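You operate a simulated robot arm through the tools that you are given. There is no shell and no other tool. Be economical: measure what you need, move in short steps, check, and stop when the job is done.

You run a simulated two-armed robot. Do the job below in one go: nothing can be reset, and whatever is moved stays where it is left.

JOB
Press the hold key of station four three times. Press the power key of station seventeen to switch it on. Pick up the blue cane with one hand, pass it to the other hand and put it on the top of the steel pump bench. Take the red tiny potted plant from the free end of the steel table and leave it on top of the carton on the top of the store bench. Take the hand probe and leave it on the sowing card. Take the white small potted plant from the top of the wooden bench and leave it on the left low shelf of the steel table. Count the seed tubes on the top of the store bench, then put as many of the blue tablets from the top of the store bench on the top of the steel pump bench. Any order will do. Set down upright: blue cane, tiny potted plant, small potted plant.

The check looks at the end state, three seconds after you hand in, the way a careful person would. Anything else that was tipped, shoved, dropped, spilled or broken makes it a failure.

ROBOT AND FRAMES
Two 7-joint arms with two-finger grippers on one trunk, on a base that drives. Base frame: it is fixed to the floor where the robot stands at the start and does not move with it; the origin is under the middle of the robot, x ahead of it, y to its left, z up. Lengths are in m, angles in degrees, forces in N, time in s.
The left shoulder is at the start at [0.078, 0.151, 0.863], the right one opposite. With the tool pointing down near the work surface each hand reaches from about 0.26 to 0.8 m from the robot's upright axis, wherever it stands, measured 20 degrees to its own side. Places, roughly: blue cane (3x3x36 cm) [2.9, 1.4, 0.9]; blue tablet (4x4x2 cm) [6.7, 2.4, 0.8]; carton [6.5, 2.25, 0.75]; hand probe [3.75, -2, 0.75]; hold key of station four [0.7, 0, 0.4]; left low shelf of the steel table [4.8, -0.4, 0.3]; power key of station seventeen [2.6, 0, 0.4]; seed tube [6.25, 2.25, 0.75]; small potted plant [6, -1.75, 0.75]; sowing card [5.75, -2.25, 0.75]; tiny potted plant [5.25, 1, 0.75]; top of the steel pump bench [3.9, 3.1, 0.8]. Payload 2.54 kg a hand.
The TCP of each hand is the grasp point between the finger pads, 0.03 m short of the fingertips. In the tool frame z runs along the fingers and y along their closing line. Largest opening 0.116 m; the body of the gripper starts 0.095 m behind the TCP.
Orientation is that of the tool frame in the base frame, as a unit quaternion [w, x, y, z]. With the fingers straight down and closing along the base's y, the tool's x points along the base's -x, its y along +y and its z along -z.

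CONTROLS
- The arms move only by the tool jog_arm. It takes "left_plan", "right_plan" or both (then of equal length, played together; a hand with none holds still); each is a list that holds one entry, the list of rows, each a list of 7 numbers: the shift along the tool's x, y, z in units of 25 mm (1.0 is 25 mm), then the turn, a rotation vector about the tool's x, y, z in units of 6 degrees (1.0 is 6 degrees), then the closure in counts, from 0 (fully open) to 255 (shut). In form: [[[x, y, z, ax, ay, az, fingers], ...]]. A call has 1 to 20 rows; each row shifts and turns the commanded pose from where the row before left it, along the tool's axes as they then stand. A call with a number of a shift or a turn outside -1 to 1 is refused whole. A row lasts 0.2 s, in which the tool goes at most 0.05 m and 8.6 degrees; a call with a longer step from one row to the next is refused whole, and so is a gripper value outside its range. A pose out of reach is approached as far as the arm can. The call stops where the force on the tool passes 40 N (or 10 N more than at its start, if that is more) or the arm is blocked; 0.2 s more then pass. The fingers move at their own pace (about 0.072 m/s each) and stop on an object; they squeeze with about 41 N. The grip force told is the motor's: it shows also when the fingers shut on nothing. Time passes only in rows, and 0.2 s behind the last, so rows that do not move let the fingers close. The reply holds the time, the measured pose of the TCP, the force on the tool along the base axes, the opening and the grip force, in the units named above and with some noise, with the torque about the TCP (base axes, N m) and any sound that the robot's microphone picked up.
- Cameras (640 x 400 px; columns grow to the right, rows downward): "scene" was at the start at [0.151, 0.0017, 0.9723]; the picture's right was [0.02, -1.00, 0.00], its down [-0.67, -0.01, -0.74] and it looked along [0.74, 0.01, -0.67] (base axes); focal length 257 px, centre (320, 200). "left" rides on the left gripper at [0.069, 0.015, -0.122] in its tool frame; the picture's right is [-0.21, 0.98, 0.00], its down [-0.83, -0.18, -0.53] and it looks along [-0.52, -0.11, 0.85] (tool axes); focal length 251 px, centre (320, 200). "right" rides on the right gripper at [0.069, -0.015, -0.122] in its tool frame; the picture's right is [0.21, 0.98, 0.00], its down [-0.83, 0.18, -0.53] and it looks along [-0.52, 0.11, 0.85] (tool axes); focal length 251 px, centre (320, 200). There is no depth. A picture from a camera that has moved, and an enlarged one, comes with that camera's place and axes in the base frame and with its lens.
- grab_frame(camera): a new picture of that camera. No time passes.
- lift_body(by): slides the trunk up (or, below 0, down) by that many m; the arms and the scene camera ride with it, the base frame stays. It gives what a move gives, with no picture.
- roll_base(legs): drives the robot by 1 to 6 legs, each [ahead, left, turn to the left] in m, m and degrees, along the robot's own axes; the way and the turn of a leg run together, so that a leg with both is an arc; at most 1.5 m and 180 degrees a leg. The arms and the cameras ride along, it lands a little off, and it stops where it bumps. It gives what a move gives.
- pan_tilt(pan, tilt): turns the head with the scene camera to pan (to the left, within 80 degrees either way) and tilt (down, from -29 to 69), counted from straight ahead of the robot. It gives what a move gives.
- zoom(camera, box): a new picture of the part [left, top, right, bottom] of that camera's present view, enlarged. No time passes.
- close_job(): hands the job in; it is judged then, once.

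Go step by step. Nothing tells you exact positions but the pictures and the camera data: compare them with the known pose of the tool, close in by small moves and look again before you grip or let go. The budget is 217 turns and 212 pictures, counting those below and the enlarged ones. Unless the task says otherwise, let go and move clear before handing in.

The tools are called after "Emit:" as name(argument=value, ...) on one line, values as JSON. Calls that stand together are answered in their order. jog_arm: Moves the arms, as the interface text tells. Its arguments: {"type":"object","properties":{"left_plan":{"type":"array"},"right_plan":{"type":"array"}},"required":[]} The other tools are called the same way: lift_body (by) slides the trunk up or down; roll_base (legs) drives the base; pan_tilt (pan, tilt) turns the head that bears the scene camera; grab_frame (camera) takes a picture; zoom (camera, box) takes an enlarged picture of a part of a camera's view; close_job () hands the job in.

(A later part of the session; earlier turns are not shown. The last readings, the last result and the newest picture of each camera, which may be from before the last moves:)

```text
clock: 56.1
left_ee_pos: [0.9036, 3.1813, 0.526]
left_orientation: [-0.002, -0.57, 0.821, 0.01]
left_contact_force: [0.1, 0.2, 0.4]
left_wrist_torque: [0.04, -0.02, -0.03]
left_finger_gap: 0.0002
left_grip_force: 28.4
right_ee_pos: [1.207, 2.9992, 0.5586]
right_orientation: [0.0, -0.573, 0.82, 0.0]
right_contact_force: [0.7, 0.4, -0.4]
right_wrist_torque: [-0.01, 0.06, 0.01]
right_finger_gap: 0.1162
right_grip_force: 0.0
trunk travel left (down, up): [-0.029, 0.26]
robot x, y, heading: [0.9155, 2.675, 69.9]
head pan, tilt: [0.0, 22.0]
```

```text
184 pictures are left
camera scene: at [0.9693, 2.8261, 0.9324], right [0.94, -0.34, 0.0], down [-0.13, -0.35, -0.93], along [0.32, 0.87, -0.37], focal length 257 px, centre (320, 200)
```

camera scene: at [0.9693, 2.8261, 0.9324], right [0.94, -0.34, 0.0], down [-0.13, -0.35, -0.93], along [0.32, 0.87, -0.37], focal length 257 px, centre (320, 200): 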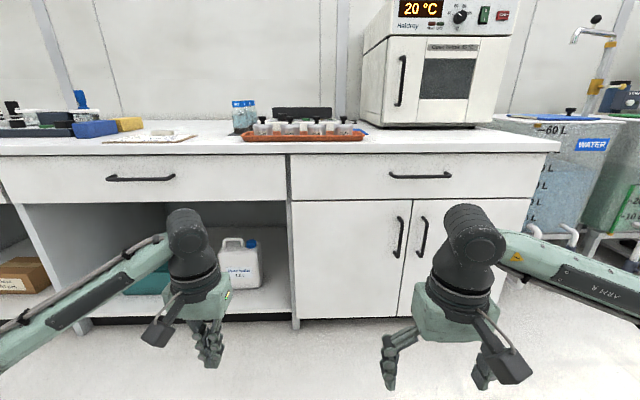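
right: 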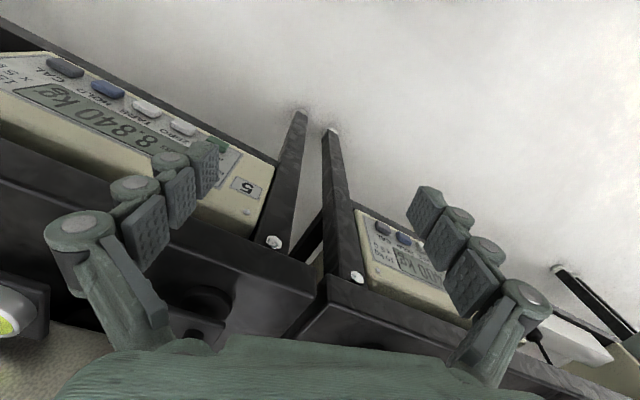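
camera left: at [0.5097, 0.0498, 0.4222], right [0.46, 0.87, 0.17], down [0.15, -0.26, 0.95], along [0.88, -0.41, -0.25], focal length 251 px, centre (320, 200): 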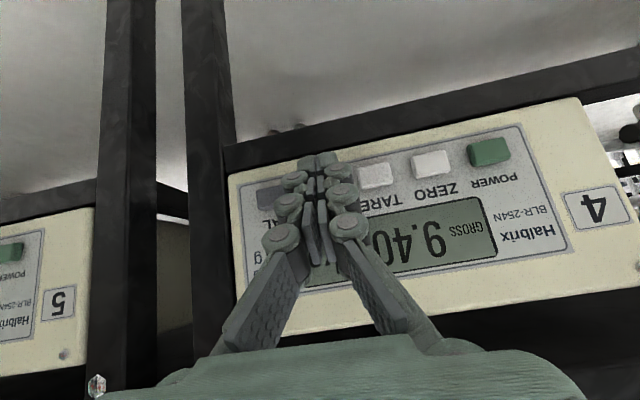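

I see the water tanks, pump bench and a white-topped table to the right. I'll zoom there to find the cane and drive path.

Emit:
roll_base(legs=[[0, -0.0, -88]])

Emit:
pan_tilt(pan=0, tilt=15)

Emit:
grab_frame(camera="scene")

Emit:
zoom(camera="scene", box=[300, 80, 620, 280])

Emit:
zoom(camera="scene", box=[0, 80, 320, 280])

```text
clock: 60.4
left_ee_pos: [1.4205, 2.7039, 0.5263]
left_orientation: [0.006, 0.161, 0.987, 0.008]
left_contact_force: [1.3, 0.4, 0.0]
left_wrist_torque: [0.01, 0.0, 0.02]
left_finger_gap: 0.0
left_grip_force: 28.3
right_ee_pos: [1.2487, 2.3937, 0.559]
right_orientation: [0.0, 0.159, 0.987, 0.0]
right_contact_force: [0.1, -0.2, -0.5]
right_wrist_torque: [0.0, 0.0, 0.02]
right_finger_gap: 0.1157
right_grip_force: 0.1
trunk travel left (down, up): [-0.029, 0.26]
robot x, y, heading: [0.9105, 2.6765, -18.1]
head pan, tilt: [0.0, 22.0]
```

```text
clock: 61.0
left_ee_pos: [1.4221, 2.703, 0.5264]
left_orientation: [0.006, 0.161, 0.987, 0.009]
left_contact_force: [-0.6, 0.3, -0.2]
left_wrist_torque: [-0.01, 0.04, 0.04]
left_finger_gap: 0.0
left_grip_force: 28.2
right_ee_pos: [1.2481, 2.3936, 0.5588]
right_orientation: [0.0, 0.159, 0.987, -0.001]
right_contact_force: [0.3, -0.3, -0.3]
right_wrist_torque: [-0.01, -0.03, 0.0]
right_finger_gap: 0.1161
right_grip_force: 0.1
trunk travel left (down, up): [-0.029, 0.26]
robot x, y, heading: [0.9163, 2.6736, -18.3]
head pan, tilt: [0.0, 15.0]
```

```text
183 pictures are left
camera scene: at [1.0674, 2.6247, 0.9438], right [-0.31, -0.95, 0.0], down [-0.25, 0.08, -0.97], along [0.92, -0.3, -0.26], focal length 257 px, centre (320, 200)
```

scene: 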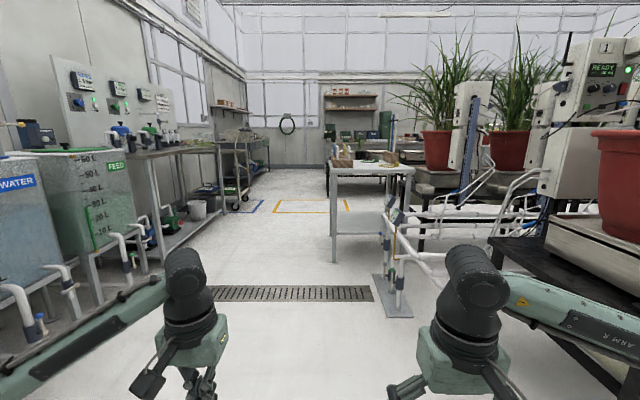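

```text
2.00 times, centred on (460, 180) of scene
camera zoom: at [1.0674, 2.6247, 0.9438], right [-0.31, -0.95, 0.0], down [-0.25, 0.08, -0.97], along [0.92, -0.3, -0.26], focal length 514 px, centre (40, 240)
```

zoom: 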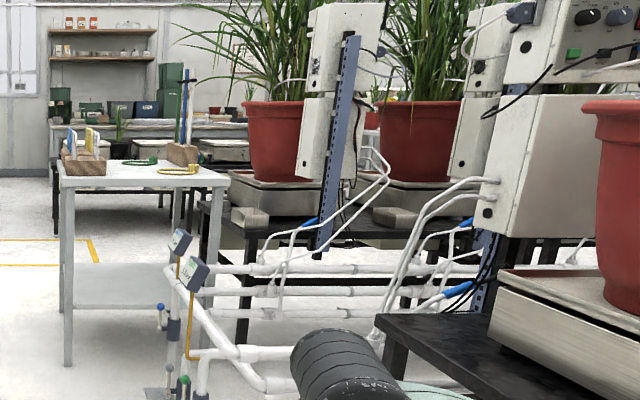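

```text
2.00 times, centred on (160, 180) of scene
camera zoom: at [1.0674, 2.6247, 0.9438], right [-0.31, -0.95, 0.0], down [-0.25, 0.08, -0.97], along [0.92, -0.3, -0.26], focal length 514 px, centre (640, 240)
```

zoom: 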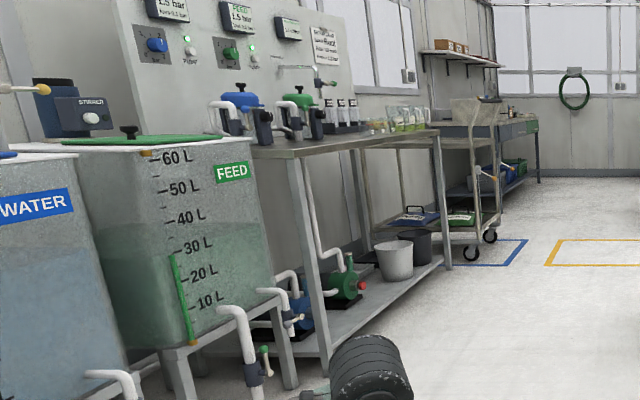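

The canes stand in wooden blocks on the white-topped table by the row's end; the pump bench is on the left. I'll drive ahead between them and face the table.

Emit:
roll_base(legs=[[0.3, 0.3, 0], [1.3, 0, 0], [0.7, 0, 0], [0, 0, -90]])

Emit:
pan_tilt(pan=0, tilt=20)

Emit:
grab_frame(camera="scene")

```text
clock: 69.8
left_ee_pos: [2.9583, 2.5236, 0.5257]
left_orientation: [0.007, 0.16, 0.987, 0.007]
left_contact_force: [-0.2, -0.8, -0.3]
left_wrist_torque: [0.01, 0.01, 0.0]
left_finger_gap: 0.0
left_grip_force: 28.9
right_ee_pos: [2.7817, 2.2103, 0.5565]
right_orientation: [-0.004, 0.161, 0.987, -0.004]
right_contact_force: [-0.5, 0.1, -0.1]
right_wrist_torque: [0.0, 0.01, -0.01]
right_finger_gap: 0.1161
right_grip_force: 0.1
trunk travel left (down, up): [-0.029, 0.26]
robot x, y, heading: [2.454, 2.4927, -17.9]
head pan, tilt: [0.0, 15.0]
stopped in leg 2: the robot was blocked; the commanded pose is now the measured one
```

```text
clock: 70.5
left_ee_pos: [2.9585, 2.5228, 0.5266]
left_orientation: [0.008, 0.16, 0.987, 0.006]
left_contact_force: [-0.6, 0.1, 1.3]
left_wrist_torque: [0.0, -0.03, 0.01]
left_finger_gap: 0.0
left_grip_force: 28.4
right_ee_pos: [2.7816, 2.2106, 0.5582]
right_orientation: [-0.005, 0.161, 0.987, -0.003]
right_contact_force: [0.3, -0.5, -0.2]
right_wrist_torque: [0.01, 0.01, 0.0]
right_finger_gap: 0.1161
right_grip_force: 0.1
trunk travel left (down, up): [-0.029, 0.26]
robot x, y, heading: [2.4531, 2.4936, -18.1]
head pan, tilt: [0.0, 20.0]
```

```text
180 pictures are left
camera scene: at [2.6035, 2.4454, 0.9366], right [-0.31, -0.95, 0.0], down [-0.32, 0.1, -0.94], along [0.89, -0.29, -0.34], focal length 257 px, centre (320, 200)
```

scene: 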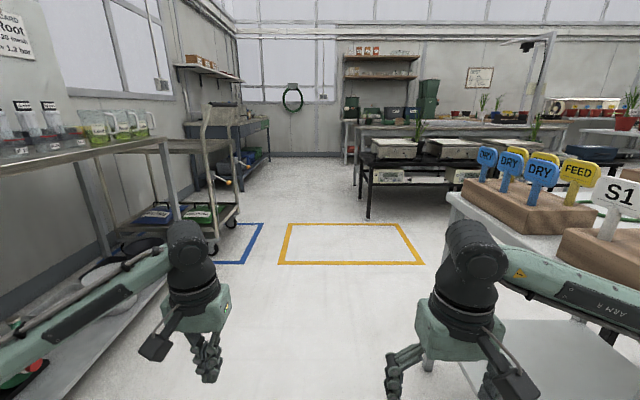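

Something blocked the drive; the right arm likely touched the table edge. I'll look right.

Emit:
pan_tilt(pan=-60, tilt=35)

Emit:
grab_frame(camera="scene")

Emit:
pan_tilt(pan=60, tilt=35)

Emit:
grab_frame(camera="scene")

```text
clock: 71.8
left_ee_pos: [2.9568, 2.5221, 0.5279]
left_orientation: [0.008, 0.16, 0.987, 0.006]
left_contact_force: [0.3, 0.6, -0.8]
left_wrist_torque: [0.01, -0.01, 0.0]
left_finger_gap: 0.0
left_grip_force: 28.6
right_ee_pos: [2.78, 2.2102, 0.5573]
right_orientation: [-0.004, 0.161, 0.987, -0.003]
right_contact_force: [-0.5, -1.0, 0.1]
right_wrist_torque: [-0.04, -0.01, 0.02]
right_finger_gap: 0.116
right_grip_force: 0.0
trunk travel left (down, up): [-0.029, 0.26]
robot x, y, heading: [2.4505, 2.4909, -18.1]
head pan, tilt: [-60.0, 35.0]
```

```text
179 pictures are left
camera scene: at [2.533, 2.3881, 0.9128], right [-0.98, -0.21, 0.0], down [-0.12, 0.56, -0.82], along [0.17, -0.8, -0.57], focal length 257 px, centre (320, 200)
```

scene: 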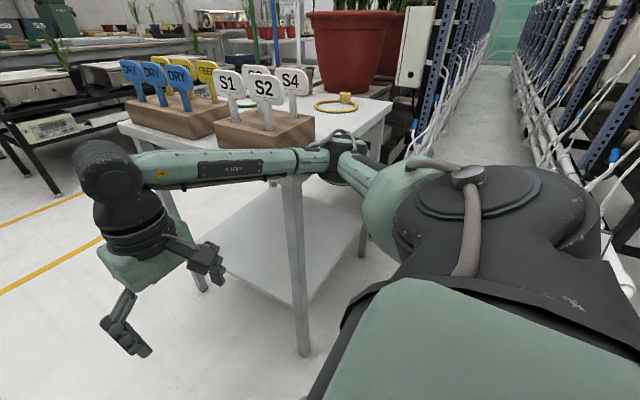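

```text
clock: 73.8
left_ee_pos: [2.958, 2.5231, 0.5287]
left_orientation: [0.008, 0.162, 0.987, 0.006]
left_contact_force: [0.6, 0.6, -0.5]
left_wrist_torque: [0.0, 0.0, 0.01]
left_finger_gap: 0.0001
left_grip_force: 28.6
right_ee_pos: [2.7825, 2.2098, 0.5578]
right_orientation: [-0.005, 0.16, 0.987, -0.003]
right_contact_force: [0.0, -0.4, 0.1]
right_wrist_torque: [0.02, 0.01, 0.02]
right_finger_gap: 0.1161
right_grip_force: 0.0
trunk travel left (down, up): [-0.029, 0.26]
robot x, y, heading: [2.452, 2.4924, -18.4]
head pan, tilt: [60.0, 35.0]
```

```text
178 pictures are left
camera scene: at [2.5803, 2.533, 0.9122], right [0.67, -0.75, 0.01], down [-0.42, -0.39, -0.82], along [0.61, 0.54, -0.57], focal length 257 px, centre (320, 200)
```

scene: 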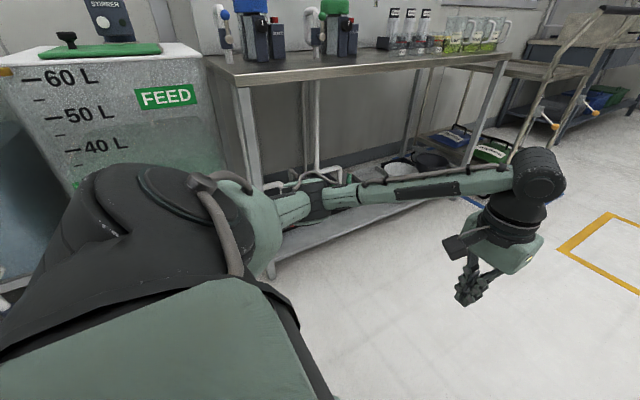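

The right elbow touched the white table's corner. I'll back off a little and strafe left, then look for the cane.

Emit:
roll_base(legs=[[-0.1, 0, 0], [0, 0.1, 0]])

Emit:
pan_tilt(pan=-50, tilt=15)

Emit:
grab_frame(camera="scene")

Emit:
zoom(camera="scene", box=[160, 60, 400, 210])

```text
clock: 76.2
left_ee_pos: [2.8935, 2.6485, 0.5253]
left_orientation: [0.006, 0.161, 0.987, 0.008]
left_contact_force: [0.1, -0.7, 0.1]
left_wrist_torque: [-0.02, 0.0, 0.01]
left_finger_gap: 0.0
left_grip_force: 28.5
right_ee_pos: [2.718, 2.3356, 0.5537]
right_orientation: [-0.007, 0.161, 0.987, -0.001]
right_contact_force: [-0.2, 0.3, 0.8]
right_wrist_torque: [0.02, -0.02, 0.0]
right_finger_gap: 0.116
right_grip_force: 0.1
trunk travel left (down, up): [-0.029, 0.26]
robot x, y, heading: [2.3881, 2.6205, -18.1]
head pan, tilt: [60.0, 35.0]
```

```text
clock: 78.0
left_ee_pos: [2.8951, 2.6478, 0.5258]
left_orientation: [0.006, 0.161, 0.987, 0.008]
left_contact_force: [0.8, 0.0, 0.3]
left_wrist_torque: [0.01, 0.0, -0.03]
left_finger_gap: 0.0
left_grip_force: 28.3
right_ee_pos: [2.717, 2.3365, 0.5544]
right_orientation: [-0.008, 0.16, 0.987, -0.002]
right_contact_force: [0.0, 0.4, 1.6]
right_wrist_torque: [0.01, 0.0, -0.03]
right_finger_gap: 0.1159
right_grip_force: 0.0
trunk travel left (down, up): [-0.029, 0.26]
robot x, y, heading: [2.3882, 2.6215, -18.5]
head pan, tilt: [-50.0, 15.0]
```

```text
177 pictures are left
camera scene: at [2.4873, 2.511, 0.9438], right [-0.93, -0.37, 0.0], down [-0.1, 0.24, -0.97], along [0.36, -0.9, -0.26], focal length 257 px, centre (320, 200)
```

scene: 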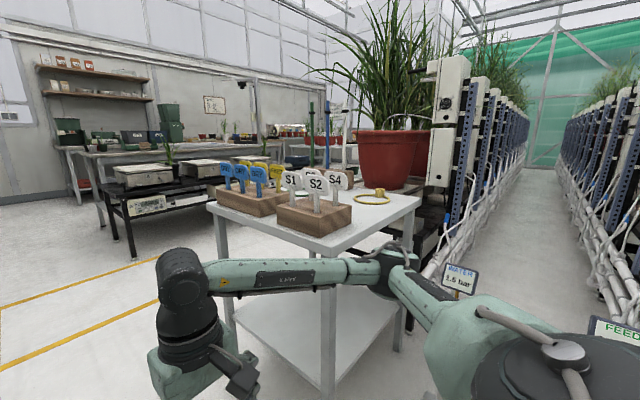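

```text
2.67 times, centred on (280, 135) of scene
camera zoom: at [2.4873, 2.511, 0.9438], right [-0.93, -0.37, 0.0], down [-0.1, 0.24, -0.97], along [0.36, -0.9, -0.26], focal length 686 px, centre (427, 373)
```

zoom: 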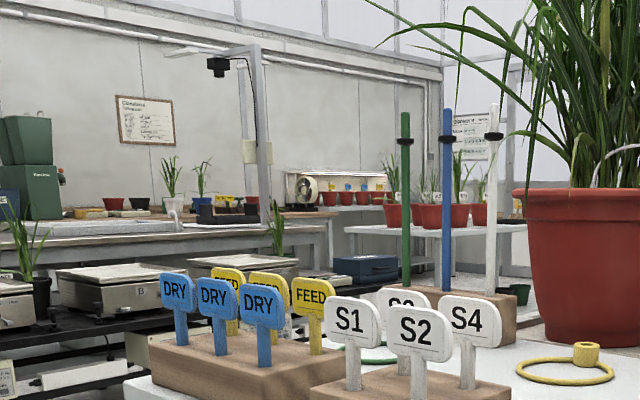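

Blue cane is the middle one in the block at the far corner of the table, about (2.893, 1.40), visible z 0.775–1.07. I'll raise the trunk, drive past into the second aisle, and turn to face the row (station 17 side).

Emit:
lift_body(by=0.2)

Emit:
roll_base(legs=[[0, 0.03, 0], [1.4, 0, 0], [0.15, 0, 0], [0, -0.65, 0], [0, 0, 90], [0, 0, 90]])

Emit:
pan_tilt(pan=0, tilt=25)

Emit:
grab_frame(camera="scene")

Emit:
pan_tilt(pan=60, tilt=25)

Emit:
grab_frame(camera="scene")

```text
clock: 80.2
left_ee_pos: [2.8953, 2.6479, 0.7249]
left_orientation: [0.006, 0.16, 0.987, 0.007]
left_contact_force: [0.0, 0.0, 0.4]
left_wrist_torque: [0.0, -0.01, -0.04]
left_finger_gap: 0.0
left_grip_force: 28.5
right_ee_pos: [2.7182, 2.3368, 0.754]
right_orientation: [-0.008, 0.161, 0.987, -0.002]
right_contact_force: [0.2, -0.1, -0.5]
right_wrist_torque: [-0.01, 0.02, 0.04]
right_finger_gap: 0.1159
right_grip_force: 0.0
trunk travel left (down, up): [-0.229, 0.06]
robot x, y, heading: [2.3888, 2.6209, -18.3]
head pan, tilt: [-50.0, 15.0]
```

```text
clock: 102.8
left_ee_pos: [3.1651, 1.5555, 0.7264]
left_orientation: [0.007, 0.977, -0.214, -0.006]
left_contact_force: [-0.4, 0.6, 0.6]
left_wrist_torque: [0.01, 0.0, -0.02]
left_finger_gap: 0.0
left_grip_force: 28.6
right_ee_pos: [3.3749, 1.8467, 0.7546]
right_orientation: [-0.001, 0.977, -0.214, 0.007]
right_contact_force: [0.3, -0.2, -0.2]
right_wrist_torque: [0.01, 0.01, -0.02]
right_finger_gap: 0.1163
right_grip_force: 0.0
trunk travel left (down, up): [-0.229, 0.06]
robot x, y, heading: [3.6719, 1.5301, 155.7]
head pan, tilt: [-50.0, 15.0]
```

```text
clock: 104.0
left_ee_pos: [3.1653, 1.5565, 0.7258]
left_orientation: [0.007, 0.977, -0.214, -0.007]
left_contact_force: [-0.4, 0.8, 0.4]
left_wrist_torque: [-0.03, 0.01, 0.03]
left_finger_gap: 0.0
left_grip_force: 29.3
right_ee_pos: [3.3736, 1.8468, 0.7551]
right_orientation: [-0.001, 0.977, -0.214, 0.008]
right_contact_force: [-0.4, -0.7, 0.7]
right_wrist_torque: [-0.01, -0.02, 0.01]
right_finger_gap: 0.1162
right_grip_force: 0.1
trunk travel left (down, up): [-0.229, 0.06]
robot x, y, heading: [3.67, 1.5304, 155.5]
head pan, tilt: [0.0, 25.0]
```

```text
175 pictures are left
camera scene: at [3.5245, 1.5954, 1.1276], right [0.42, 0.91, 0.0], down [0.38, -0.18, -0.91], along [-0.82, 0.38, -0.42], focal length 257 px, centre (320, 200)
```

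scene: 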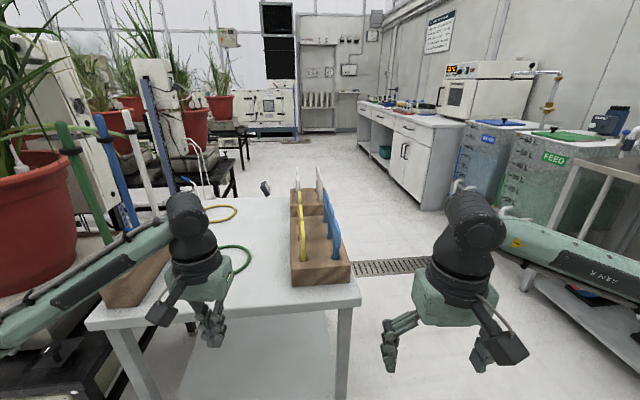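

```text
clock: 105.2
left_ee_pos: [3.1625, 1.5556, 0.7262]
left_orientation: [0.008, 0.977, -0.215, -0.007]
left_contact_force: [0.5, 0.7, 0.4]
left_wrist_torque: [-0.01, -0.03, -0.02]
left_finger_gap: 0.0
left_grip_force: 28.6
right_ee_pos: [3.3744, 1.8473, 0.7545]
right_orientation: [-0.001, 0.977, -0.214, 0.007]
right_contact_force: [0.2, -0.5, -0.5]
right_wrist_torque: [-0.01, -0.01, 0.0]
right_finger_gap: 0.116
right_grip_force: 0.0
trunk travel left (down, up): [-0.229, 0.06]
robot x, y, heading: [3.6699, 1.5287, 155.7]
head pan, tilt: [60.0, 25.0]
```

```text
174 pictures are left
camera scene: at [3.5332, 1.5037, 1.1276], right [-0.58, 0.81, 0.0], down [0.34, 0.25, -0.91], along [-0.74, -0.53, -0.42], focal length 257 px, centre (320, 200)
```

scene: 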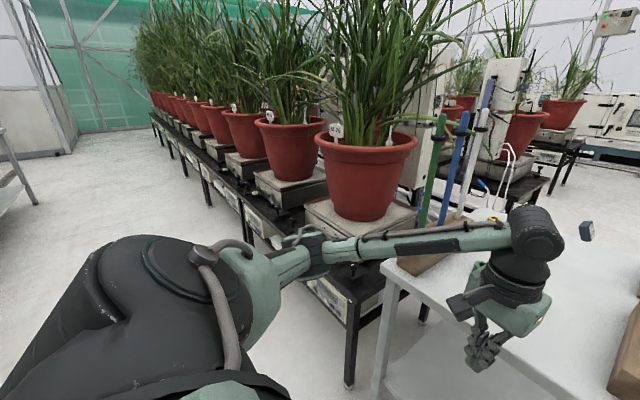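

Now in the second aisle facing the row. I'll go to station 17 first: straighten, back slightly and strafe left along the aisle.

Emit:
roll_base(legs=[[0, 0, 6.1], [-0.13, 0, 0], [0, 1.45, 0], [0, 0.15, 0]])

Emit:
pan_tilt(pan=0, tilt=45)

Emit:
grab_frame(camera="scene")

```text
clock: 122.6
left_ee_pos: [2.788, -0.081, 0.7254]
left_orientation: [0.008, 0.987, -0.158, -0.006]
left_contact_force: [-0.5, 0.0, 0.1]
left_wrist_torque: [0.03, 0.0, 0.01]
left_finger_gap: 0.0
left_grip_force: 28.0
right_ee_pos: [2.9629, 0.233, 0.7544]
right_orientation: [-0.001, 0.987, -0.157, 0.008]
right_contact_force: [0.8, 0.3, 0.4]
right_wrist_torque: [-0.02, -0.06, -0.02]
right_finger_gap: 0.1161
right_grip_force: 0.1
trunk travel left (down, up): [-0.229, 0.06]
robot x, y, heading: [3.2963, -0.0481, 162.1]
head pan, tilt: [60.0, 25.0]
```

```text
clock: 123.9
left_ee_pos: [2.7885, -0.0818, 0.7262]
left_orientation: [0.007, 0.987, -0.157, -0.006]
left_contact_force: [0.3, -1.2, 0.5]
left_wrist_torque: [0.01, -0.03, -0.01]
left_finger_gap: 0.0003
left_grip_force: 29.0
right_ee_pos: [2.9623, 0.2311, 0.7536]
right_orientation: [-0.002, 0.988, -0.157, 0.007]
right_contact_force: [-0.2, -0.2, 0.6]
right_wrist_torque: [0.0, 0.01, 0.02]
right_finger_gap: 0.1158
right_grip_force: 0.0
trunk travel left (down, up): [-0.229, 0.06]
robot x, y, heading: [3.2963, -0.0472, 162.3]
head pan, tilt: [0.0, 45.0]
```

```text
173 pictures are left
camera scene: at [3.1515, -0.0038, 1.097], right [0.31, 0.95, 0.0], down [0.67, -0.22, -0.71], along [-0.67, 0.22, -0.71], focal length 257 px, centre (320, 200)
```

scene: 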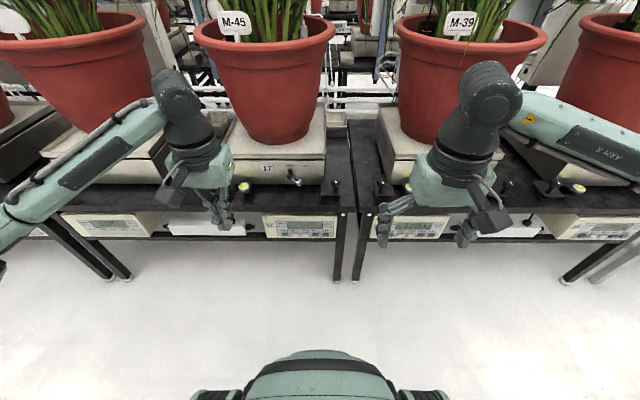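

Station 17's panel is right in front. Lower the trunk to the earlier pressing height and zoom.

Emit:
lift_body(by=-0.2)

Emit:
zoom(camera="scene", box=[220, 190, 380, 290])

Emit:
grab_frame(camera="left")

```text
clock: 126.1
left_ee_pos: [2.7869, -0.0815, 0.5253]
left_orientation: [0.008, 0.988, -0.157, -0.006]
left_contact_force: [-0.5, -0.1, 0.1]
left_wrist_torque: [0.01, -0.02, -0.02]
left_finger_gap: 0.0001
left_grip_force: 28.5
right_ee_pos: [2.9639, 0.2316, 0.5551]
right_orientation: [-0.001, 0.988, -0.157, 0.007]
right_contact_force: [-0.2, -0.4, -1.0]
right_wrist_torque: [0.02, 0.03, -0.02]
right_finger_gap: 0.1159
right_grip_force: 0.1
trunk travel left (down, up): [-0.029, 0.26]
robot x, y, heading: [3.2911, -0.0484, 162.1]
head pan, tilt: [0.0, 45.0]
```

```text
4.00 times, centred on (300, 240) of scene
camera zoom: at [3.1516, -0.0038, 0.8971], right [0.31, 0.95, 0.0], down [0.67, -0.22, -0.71], along [-0.67, 0.22, -0.71], focal length 1029 px, centre (400, 40)
```

zoom: 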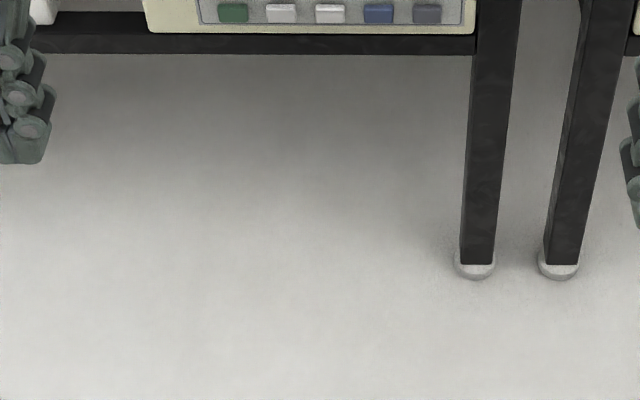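

```text
171 pictures are left
camera left: at [2.8516, -0.1146, 0.6479], right [-0.51, -0.86, 0.02], down [-0.72, 0.44, 0.54], along [-0.47, 0.26, -0.84], focal length 251 px, centre (320, 200)
```

left: 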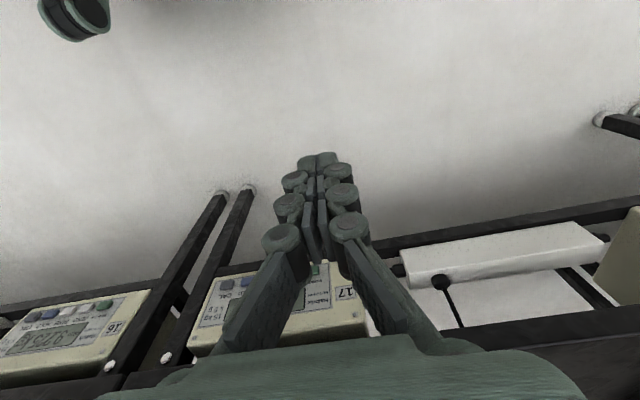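

The POWER key is ~0.71 m ahead and 0.12 m left of the robot. I'll nudge the base so it matches the earlier geometry and pitch the tool to 46°.

Emit:
roll_base(legs=[[0.06, -0.06, 0]])

Emit:
jog_arm(left_plan=[[[0, 0, 0, 0, -0.96, 0, 255], [0, 0, 0, 0, -0.96, 0, 255], [0, 0, 0, 0, -0.96, 0, 255], [0, 0, 0, 0, -0.96, 0, 255], [0, 0, 0, 0, -0.96, 0, 255], [0, 0, 0, 0, -0.96, 0, 255], [0, 0, 0, 0, -0.96, 0, 255], [0, 0, 0, 0, -0.96, 0, 255], [0, 0, 0, 0, 0, 0, 255]]])

Emit:
pan_tilt(pan=0, tilt=45)

Emit:
zoom(camera="scene", box=[200, 160, 360, 260])

Emit:
grab_frame(camera="left")

```text
clock: 127.3
left_ee_pos: [2.749, -0.0064, 0.5262]
left_orientation: [0.007, 0.987, -0.157, -0.006]
left_contact_force: [0.3, 0.1, 0.5]
left_wrist_torque: [-0.02, 0.03, 0.01]
left_finger_gap: 0.0003
left_grip_force: 28.1
right_ee_pos: [2.9242, 0.3065, 0.5539]
right_orientation: [-0.001, 0.988, -0.156, 0.006]
right_contact_force: [0.1, -0.7, -0.7]
right_wrist_torque: [0.0, 0.02, 0.0]
right_finger_gap: 0.116
right_grip_force: 0.1
trunk travel left (down, up): [-0.029, 0.26]
robot x, y, heading: [3.2516, 0.0249, 162.3]
head pan, tilt: [0.0, 45.0]
```

```text
clock: 129.3
left_ee_pos: [2.7466, -0.0062, 0.5238]
left_orientation: [-0.054, 0.906, -0.147, -0.392]
left_contact_force: [-0.2, 0.4, -0.3]
left_wrist_torque: [-0.02, 0.0, 0.01]
left_finger_gap: 0.0002
left_grip_force: 28.5
left hand out of reach, approached as far as the arm can: row 8
right_ee_pos: [2.9225, 0.3071, 0.5547]
right_orientation: [-0.001, 0.988, -0.156, 0.008]
right_contact_force: [-0.5, 0.4, 0.5]
right_wrist_torque: [-0.01, -0.02, -0.04]
right_finger_gap: 0.1161
right_grip_force: 0.1
trunk travel left (down, up): [-0.029, 0.26]
robot x, y, heading: [3.2572, 0.0238, 162.1]
head pan, tilt: [0.0, 45.0]
```

```text
clock: 129.9
left_ee_pos: [2.7463, -0.0057, 0.524]
left_orientation: [-0.054, 0.906, -0.147, -0.393]
left_contact_force: [0.1, 0.3, -0.2]
left_wrist_torque: [0.01, 0.03, 0.02]
left_finger_gap: 0.0
left_grip_force: 28.8
right_ee_pos: [2.9247, 0.3064, 0.5541]
right_orientation: [-0.002, 0.988, -0.156, 0.007]
right_contact_force: [0.4, 0.3, 0.0]
right_wrist_torque: [0.0, -0.02, 0.02]
right_finger_gap: 0.1162
right_grip_force: 0.0
trunk travel left (down, up): [-0.029, 0.26]
robot x, y, heading: [3.2537, 0.0224, 162.1]
head pan, tilt: [0.0, 45.0]
```

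```text
4.00 times, centred on (280, 210) of scene
camera zoom: at [3.1126, 0.0713, 0.897], right [0.31, 0.95, 0.0], down [0.67, -0.22, -0.71], along [-0.67, 0.22, -0.71], focal length 1029 px, centre (480, 160)
```

zoom: 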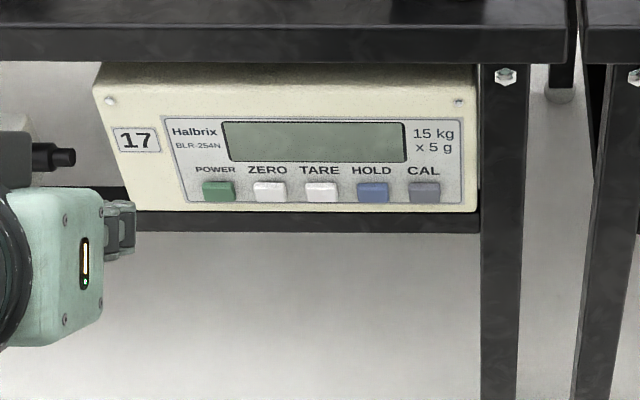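

```text
169 pictures are left
camera left: at [2.872, -0.0602, 0.5586], right [-0.44, -0.88, 0.17], down [-0.11, 0.24, 0.96], along [-0.89, 0.41, -0.2], focal length 251 px, centre (320, 200)
```

left: 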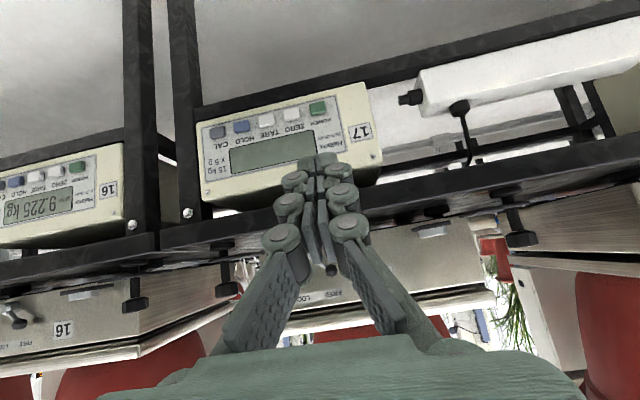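

The two views agree: POWER key at (2.583, 0.051, 0.369). Move to ~4.5 cm before it.

Emit:
jog_arm(left_plan=[[[0.219, -0.022, 0.951, 0, 0, 0, 255], [0.219, -0.022, 0.951, 0, 0, 0, 255], [0.219, -0.022, 0.951, 0, 0, 0, 255], [0.219, -0.022, 0.951, 0, 0, 0, 255], [0.219, -0.022, 0.951, 0, 0, 0, 255], [0.219, -0.022, 0.951, 0, 0, 0, 255], [0.219, -0.022, 0.951, 0, 0, 0, 255], [0, 0, 0, 0, 0, 0, 255]]])

Emit:
grab_frame(camera="left")

```text
clock: 131.7
left_ee_pos: [2.6579, 0.0235, 0.3814]
left_orientation: [-0.054, 0.907, -0.147, -0.392]
left_contact_force: [0.1, 0.4, 0.3]
left_wrist_torque: [0.01, -0.01, 0.03]
left_finger_gap: 0.0
left_grip_force: 28.5
right_ee_pos: [2.9236, 0.3071, 0.5538]
right_orientation: [-0.002, 0.988, -0.156, 0.008]
right_contact_force: [-0.2, 0.3, 0.2]
right_wrist_torque: [-0.01, 0.02, 0.0]
right_finger_gap: 0.1159
right_grip_force: 0.1
trunk travel left (down, up): [-0.029, 0.26]
robot x, y, heading: [3.2546, 0.0296, 162.1]
head pan, tilt: [0.0, 45.0]
```

```text
168 pictures are left
camera left: at [2.7835, -0.0309, 0.4154], right [-0.44, -0.88, 0.17], down [-0.11, 0.24, 0.96], along [-0.89, 0.41, -0.2], focal length 251 px, centre (320, 200)
```

left: 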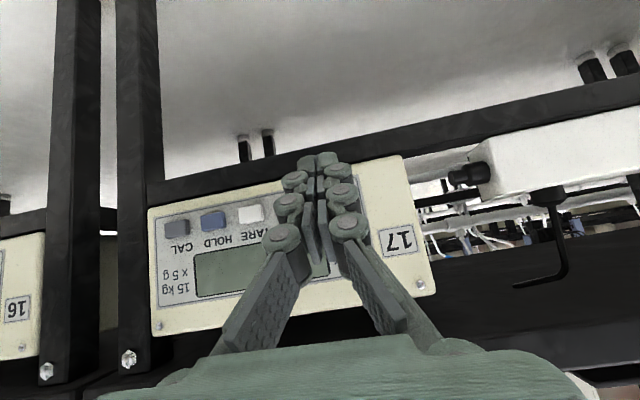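

Aligned. Advance to near contact, then small steps.

Emit:
jog_arm(left_plan=[[[-0.603, -0.05, 0.64, 0, 0, 0, 255], [-0.603, -0.05, 0.64, 0, 0, 0, 255], [0, 0, 0, 0, 0, 0, 255], [-0.11, 0, 0.1165, 0, 0, 0, 255], [0, 0, 0, 0, 0, 0, 255]]])

Emit:
jog_arm(left_plan=[[[-0.055, 0, 0.0582, 0, 0, 0, 255], [0, 0, 0, 0, 0, 0, 255]]])

Emit:
jog_arm(left_plan=[[[-0.055, 0, 0.0582, 0, 0, 0, 255], [0, 0, 0, 0, 0, 0, 255]]])

Emit:
zoom(camera="scene", box=[200, 160, 360, 260])

```text
clock: 132.9
left_ee_pos: [2.6129, 0.042, 0.3815]
left_orientation: [-0.054, 0.907, -0.147, -0.392]
left_contact_force: [3.6, -0.6, -0.7]
left_wrist_torque: [0.01, -0.05, -0.01]
left_finger_gap: 0.0059
left_grip_force: 28.8
right_ee_pos: [2.9242, 0.3072, 0.5546]
right_orientation: [-0.001, 0.988, -0.157, 0.007]
right_contact_force: [1.0, -0.1, 0.9]
right_wrist_torque: [-0.03, 0.0, 0.01]
right_finger_gap: 0.1162
right_grip_force: 0.0
trunk travel left (down, up): [-0.029, 0.26]
robot x, y, heading: [3.2577, 0.0259, 162.0]
head pan, tilt: [0.0, 45.0]
heard: click
```

```text
clock: 133.5
left_ee_pos: [2.6105, 0.0423, 0.3818]
left_orientation: [-0.053, 0.907, -0.147, -0.391]
left_contact_force: [7.0, -2.8, -0.2]
left_wrist_torque: [-0.07, -0.09, -0.02]
left_finger_gap: 0.0059
left_grip_force: 28.7
right_ee_pos: [2.9238, 0.3064, 0.5535]
right_orientation: [-0.001, 0.988, -0.157, 0.007]
right_contact_force: [-0.1, 0.1, 0.0]
right_wrist_torque: [0.04, 0.0, -0.03]
right_finger_gap: 0.1163
right_grip_force: 0.1
trunk travel left (down, up): [-0.029, 0.26]
robot x, y, heading: [3.2549, 0.0235, 162.3]
head pan, tilt: [0.0, 45.0]
```

```text
clock: 134.1
left_ee_pos: [2.6085, 0.0434, 0.3814]
left_orientation: [-0.053, 0.907, -0.148, -0.391]
left_contact_force: [13.3, -4.9, 2.2]
left_wrist_torque: [-0.04, -0.07, 0.02]
left_finger_gap: 0.0059
left_grip_force: 27.9
right_ee_pos: [2.9243, 0.308, 0.5543]
right_orientation: [-0.001, 0.988, -0.157, 0.007]
right_contact_force: [-1.1, 0.6, 0.3]
right_wrist_torque: [-0.01, -0.02, 0.04]
right_finger_gap: 0.1161
right_grip_force: 0.0
trunk travel left (down, up): [-0.029, 0.26]
robot x, y, heading: [3.2567, 0.0249, 162.0]
head pan, tilt: [0.0, 45.0]
```

```text
4.00 times, centred on (280, 210) of scene
camera zoom: at [3.1129, 0.0712, 0.8971], right [0.3, 0.95, 0.0], down [0.67, -0.22, -0.71], along [-0.67, 0.22, -0.71], focal length 1029 px, centre (480, 160)
```

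zoom: 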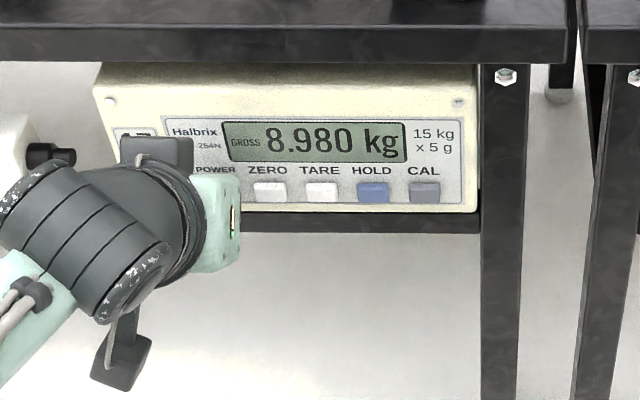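

Station 17 is switched on (8.980 kg). Retract, stow the hand pointing down, raise the trunk and drive to the cane table.

Emit:
jog_arm(left_plan=[[[0.686, 0, -0.728, 0, 0, 0, 255], [0.686, 0, -0.728, 0, 0, 0, 255], [0, 0, -1, 0, 0, 0, 255], [0, 0, -1, 0, 0, 0, 255], [0, 0, -1, 0, 0, 0, 255], [0, 0, -1, 0, 0, 0, 255], [0, 0, -1, 0, 0, 0, 255], [0, 0, 0, 0, 0.96, 0, 255], [0, 0, 0, 0, 0.96, 0, 255], [0, 0, 0, 0, 0.96, 0, 255], [0, 0, 0, 0, 0.96, 0, 255], [0, 0, 0, 0, 0.96, 0, 255], [0, 0, 0, 0, 0.96, 0, 255], [0, 0, 0, 0, 0.96, 0, 255], [0, 0, 0, 0, 0.96, 0, 255]]])

Emit:
lift_body(by=0.26)

Emit:
roll_base(legs=[[0, -1.3, 0], [0.0, -0.2, 0]])

Emit:
pan_tilt(pan=0, tilt=35)

Emit:
grab_frame(camera="scene")

```text
clock: 137.3
left_ee_pos: [2.7429, 0.0006, 0.4674]
left_orientation: [0.008, 0.988, -0.156, -0.005]
left_contact_force: [0.6, -0.1, 0.1]
left_wrist_torque: [0.0, 0.01, -0.02]
left_finger_gap: 0.0
left_grip_force: 28.7
right_ee_pos: [2.9245, 0.306, 0.5549]
right_orientation: [-0.002, 0.988, -0.157, 0.007]
right_contact_force: [0.0, -0.1, 0.8]
right_wrist_torque: [0.0, 0.02, -0.03]
right_finger_gap: 0.116
right_grip_force: 0.0
trunk travel left (down, up): [-0.029, 0.26]
robot x, y, heading: [3.2565, 0.0269, 162.1]
head pan, tilt: [0.0, 45.0]
```

```text
clock: 140.0
left_ee_pos: [2.7413, 0.0013, 0.7271]
left_orientation: [0.008, 0.988, -0.157, -0.006]
left_contact_force: [1.0, 0.4, -0.1]
left_wrist_torque: [-0.03, -0.01, 0.0]
left_finger_gap: 0.0
left_grip_force: 28.5
right_ee_pos: [2.9243, 0.3071, 0.814]
right_orientation: [0.0, 0.988, -0.157, 0.007]
right_contact_force: [0.0, 0.7, 0.2]
right_wrist_torque: [0.06, 0.01, -0.01]
right_finger_gap: 0.1158
right_grip_force: 0.1
trunk travel left (down, up): [-0.289, 0.0]
robot x, y, heading: [3.2566, 0.026, 161.9]
head pan, tilt: [0.0, 45.0]
```

```text
clock: 155.0
left_ee_pos: [3.2001, 1.4391, 0.7281]
left_orientation: [0.008, 0.988, -0.156, -0.005]
left_contact_force: [-0.4, -0.3, 0.6]
left_wrist_torque: [-0.03, -0.02, -0.02]
left_finger_gap: 0.0001
left_grip_force: 29.5
right_ee_pos: [3.3814, 1.7451, 0.8144]
right_orientation: [-0.001, 0.988, -0.157, 0.007]
right_contact_force: [0.2, 0.3, 0.4]
right_wrist_torque: [0.02, 0.02, -0.02]
right_finger_gap: 0.1158
right_grip_force: 0.0
trunk travel left (down, up): [-0.289, 0.0]
robot x, y, heading: [3.7136, 1.4654, 162.0]
head pan, tilt: [0.0, 45.0]
```

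```text
clock: 155.7
left_ee_pos: [3.1996, 1.439, 0.728]
left_orientation: [0.008, 0.988, -0.156, -0.005]
left_contact_force: [0.4, -0.3, 0.4]
left_wrist_torque: [0.0, -0.02, 0.01]
left_finger_gap: 0.0
left_grip_force: 28.7
right_ee_pos: [3.3825, 1.7455, 0.8133]
right_orientation: [-0.001, 0.988, -0.157, 0.007]
right_contact_force: [0.7, 0.6, -0.2]
right_wrist_torque: [0.04, -0.03, -0.02]
right_finger_gap: 0.1163
right_grip_force: 0.1
trunk travel left (down, up): [-0.289, 0.0]
robot x, y, heading: [3.7118, 1.4635, 162.5]
head pan, tilt: [0.0, 35.0]
```

```text
166 pictures are left
camera scene: at [3.5642, 1.512, 1.1718], right [0.3, 0.95, 0.0], down [0.55, -0.17, -0.82], along [-0.78, 0.25, -0.57], focal length 257 px, centre (320, 200)
```

scene: 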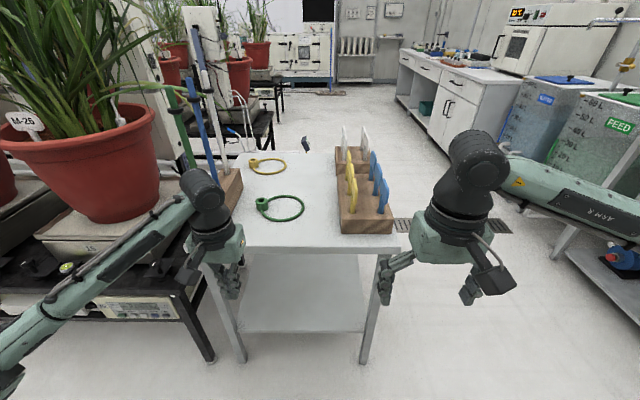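

I'm facing the table; the canes are at its left rear. Raise the left hand high with partly open fingers and look at the canes.

Emit:
jog_arm(left_plan=[[[0, 0, -1, 0, 0, 0, 100], [0, 0, -1, 0, 0, 0, 100], [0, 0, -1, 0, 0, 0, 100], [0, 0, -1, 0, 0, 0, 100], [0, 0, -1, 0, 0, 0, 100], [0, 0, -1, 0, 0, 0, 100], [0, 0, -1, 0, 0, 0, 100], [0, 0, -1, 0, 0, 0, 100], [0, 0, -1, 0, 0, 0, 100], [0, 0, -1, 0, 0, 0, 100], [0, 0, -1, 0, 0, 0, 100], [0, 0, -1, 0, 0, 0, 100], [0, 0, -1, 0, 0, 0, 100], [0, 0, -1, 0, 0, 0, 100], [0, 0, -1, 0, 0, 0, 100], [0, 0, -1, 0, 0, 0, 100]]])

Emit:
pan_tilt(pan=15, tilt=15)

Emit:
grab_frame(camera="scene")

Emit:
grab_frame(camera="left")

```text
clock: 159.1
left_ee_pos: [3.2072, 1.4451, 1.1278]
left_orientation: [0.007, 0.988, -0.157, -0.006]
left_contact_force: [-0.4, -0.2, 1.1]
left_wrist_torque: [-0.01, 0.0, 0.01]
left_finger_gap: 0.0705
left_grip_force: 0.1
right_ee_pos: [3.3823, 1.745, 0.8144]
right_orientation: [-0.002, 0.988, -0.157, 0.007]
right_contact_force: [0.9, 0.8, -0.9]
right_wrist_torque: [0.04, 0.03, 0.02]
right_finger_gap: 0.116
right_grip_force: 0.0
trunk travel left (down, up): [-0.289, 0.0]
robot x, y, heading: [3.712, 1.4609, 162.3]
head pan, tilt: [0.0, 35.0]
```

```text
clock: 159.9
left_ee_pos: [3.206, 1.445, 1.1276]
left_orientation: [0.007, 0.988, -0.157, -0.005]
left_contact_force: [-0.4, -0.5, 0.3]
left_wrist_torque: [0.01, 0.0, 0.03]
left_finger_gap: 0.0706
left_grip_force: 0.1
right_ee_pos: [3.3819, 1.7458, 0.8145]
right_orientation: [-0.001, 0.988, -0.156, 0.008]
right_contact_force: [0.4, 0.7, 0.5]
right_wrist_torque: [-0.01, -0.02, 0.0]
right_finger_gap: 0.1159
right_grip_force: 0.1
trunk travel left (down, up): [-0.289, 0.0]
robot x, y, heading: [3.7135, 1.4656, 162.5]
head pan, tilt: [15.0, 15.0]
```

```text
165 pictures are left
camera scene: at [3.5547, 1.4896, 1.2037], right [0.05, 1.0, 0.0], down [0.26, -0.01, -0.97], along [-0.96, 0.05, -0.26], focal length 257 px, centre (320, 200)
```

scene: 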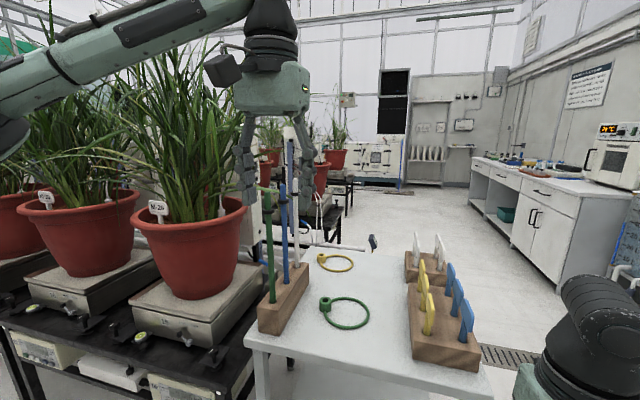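

```text
164 pictures are left
camera left: at [3.2697, 1.4128, 1.2492], right [-0.51, -0.86, 0.02], down [-0.72, 0.44, 0.54], along [-0.47, 0.26, -0.84], focal length 251 px, centre (320, 200)
```

left: 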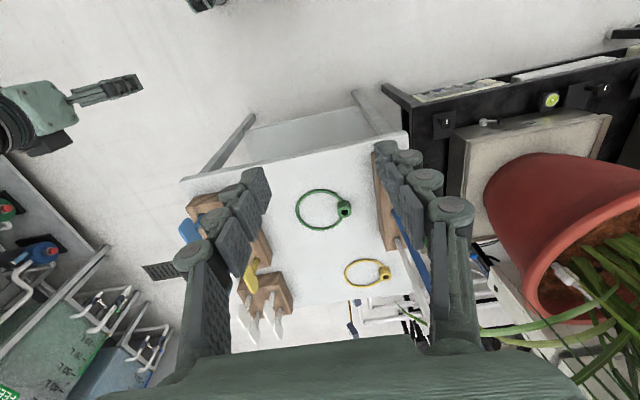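

The three canes (green, blue, white) are in a block along the table's left edge. Zoom in on them.

Emit:
zoom(camera="scene", box=[220, 110, 380, 350])

Emit:
zoom(camera="scene", box=[240, 170, 320, 220])

```text
1.67 times, centred on (300, 230) of scene
camera zoom: at [3.5547, 1.4896, 1.2037], right [0.05, 1.0, 0.0], down [0.26, -0.01, -0.97], along [-0.96, 0.05, -0.26], focal length 429 px, centre (353, 150)
```

zoom: 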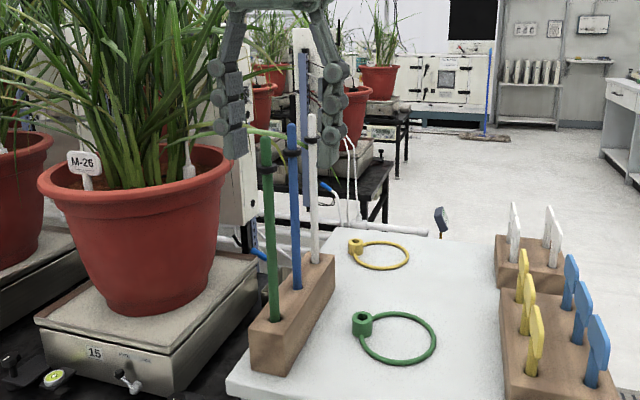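

```text
8.00 times, centred on (280, 195) of scene
camera zoom: at [3.5547, 1.4896, 1.2037], right [0.05, 1.0, 0.0], down [0.26, -0.01, -0.97], along [-0.96, 0.05, -0.26], focal length 2057 px, centre (640, 240)
```

zoom: 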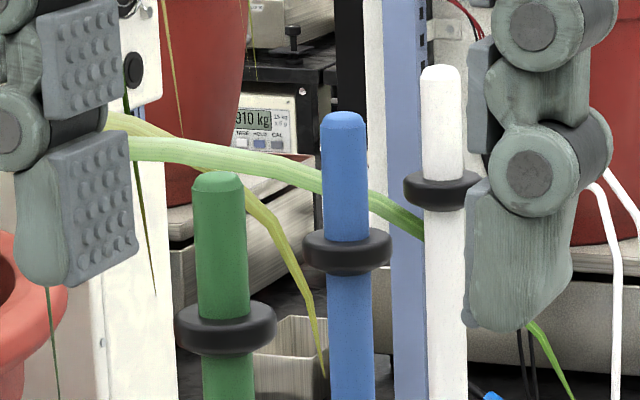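

Blue cane (1.5 cm thick, collar 5 cm below the top) stands near (2.888, 1.418), top at z≈1.069. Move the hand most of the way over it.

Emit:
jog_arm(left_plan=[[[-0.9, 0.38, -0.4, 0, 0, 0, 100], [-0.9, 0.38, -0.4, 0, 0, 0, 100], [-0.9, 0.38, 0, 0, 0, 0, 100], [-0.9, 0.38, 0, 0, 0, 0, 100], [-0.9, 0.38, 0, 0, 0, 0, 100], [-0.9, 0.38, 0, 0, 0, 0, 100], [-0.9, 0.38, 0, 0, 0, 0, 100], [-0.9, 0.38, 0, 0, 0, 0, 100], [-0.9, 0.38, 0, 0, 0, 0, 100], [-0.9, 0.38, 0, 0, 0, 0, 100], [0, 0, 0, 0, 0, 0, 100]]])

Emit:
grab_frame(camera="scene")

Emit:
grab_frame(camera="left")

```text
clock: 162.3
left_ee_pos: [2.988, 1.4266, 1.1513]
left_orientation: [0.008, 0.987, -0.158, -0.006]
left_contact_force: [-0.2, -0.1, -0.4]
left_wrist_torque: [0.02, 0.0, -0.02]
left_finger_gap: 0.0703
left_grip_force: 0.0
left hand out of reach, approached as far as the arm can: row 10
right_ee_pos: [3.3815, 1.746, 0.8134]
right_orientation: [-0.001, 0.988, -0.156, 0.007]
right_contact_force: [-0.2, 0.1, 0.4]
right_wrist_torque: [0.01, 0.0, 0.0]
right_finger_gap: 0.116
right_grip_force: 0.1
trunk travel left (down, up): [-0.289, 0.0]
robot x, y, heading: [3.7087, 1.4652, 162.4]
head pan, tilt: [15.0, 15.0]
```

```text
161 pictures are left
camera scene: at [3.5547, 1.4897, 1.2038], right [0.05, 1.0, 0.0], down [0.26, -0.01, -0.97], along [-0.96, 0.05, -0.26], focal length 257 px, centre (320, 200)
```

scene: 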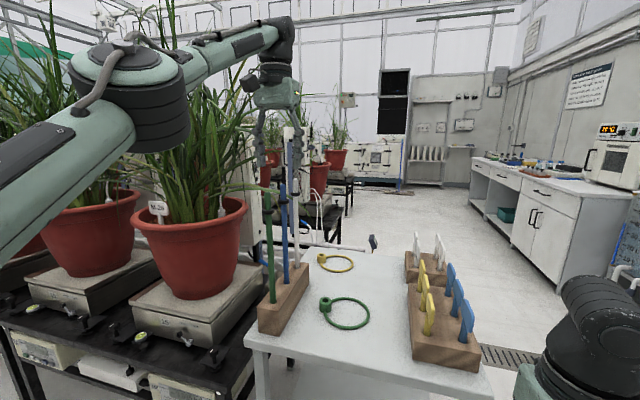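

```text
160 pictures are left
camera left: at [3.0512, 1.3938, 1.2741], right [-0.51, -0.86, 0.02], down [-0.72, 0.44, 0.54], along [-0.47, 0.26, -0.84], focal length 251 px, centre (320, 200)
```

left: 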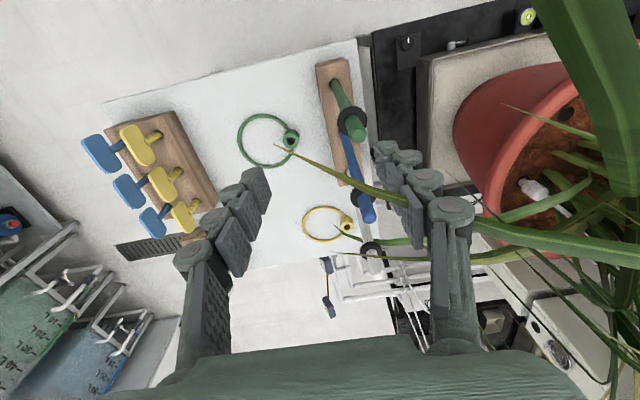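

Need to be nearer. Retract the hand a bit and drive forward 0.15 m; left camera puts the cane top at (2.892, 1.425).

Emit:
jog_arm(left_plan=[[[1, 0, 0, 0, 0, 0, 100], [1, 0, 0, 0, 0, 0, 100], [1, 0, 0, 0, 0, 0, 100], [1, 0, 0, 0, 0, 0, 100]]])

Emit:
roll_base(legs=[[0.15, 0, 0]])

Emit:
grab_frame(camera="left")

Emit:
grab_frame(camera="scene")

```text
clock: 163.3
left_ee_pos: [3.082, 1.3958, 1.1496]
left_orientation: [0.008, 0.988, -0.156, -0.007]
left_contact_force: [-0.6, -0.1, -0.4]
left_wrist_torque: [-0.01, -0.02, 0.02]
left_finger_gap: 0.0705
left_grip_force: 0.0
right_ee_pos: [3.3814, 1.7457, 0.8153]
right_orientation: [-0.002, 0.988, -0.157, 0.008]
right_contact_force: [0.0, 0.3, -0.7]
right_wrist_torque: [-0.02, -0.01, 0.0]
right_finger_gap: 0.1159
right_grip_force: 0.1
trunk travel left (down, up): [-0.289, 0.0]
robot x, y, heading: [3.7138, 1.4619, 162.5]
head pan, tilt: [15.0, 15.0]
```

```text
clock: 164.7
left_ee_pos: [2.939, 1.4409, 1.15]
left_orientation: [0.007, 0.988, -0.157, -0.006]
left_contact_force: [0.1, 0.4, -0.1]
left_wrist_torque: [-0.02, -0.01, -0.01]
left_finger_gap: 0.0704
left_grip_force: 0.0
right_ee_pos: [3.239, 1.7906, 0.8147]
right_orientation: [-0.001, 0.988, -0.157, 0.008]
right_contact_force: [0.1, -0.4, 0.8]
right_wrist_torque: [-0.03, 0.0, -0.02]
right_finger_gap: 0.1162
right_grip_force: 0.0
trunk travel left (down, up): [-0.289, 0.0]
robot x, y, heading: [3.5717, 1.5071, 162.1]
head pan, tilt: [15.0, 15.0]
```

```text
159 pictures are left
camera left: at [3.0024, 1.409, 1.2718], right [-0.51, -0.86, 0.02], down [-0.72, 0.44, 0.54], along [-0.47, 0.26, -0.84], focal length 251 px, centre (320, 200)
```

left: 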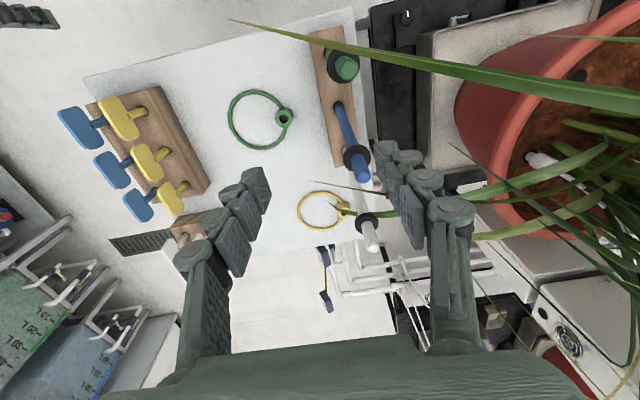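

```text
158 pictures are left
camera scene: at [3.4119, 1.5353, 1.2037], right [0.05, 1.0, 0.0], down [0.26, -0.01, -0.97], along [-0.96, 0.05, -0.26], focal length 257 px, centre (320, 200)
```

scene: 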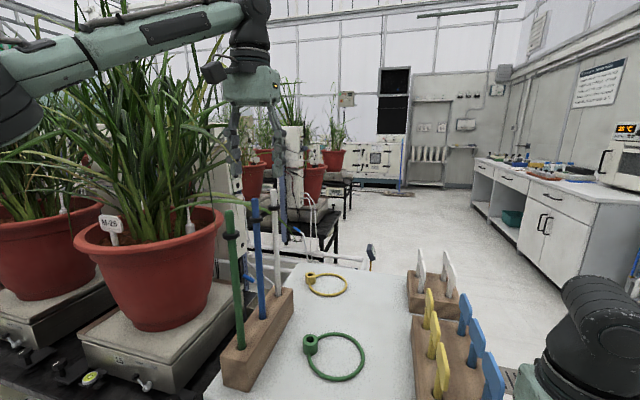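

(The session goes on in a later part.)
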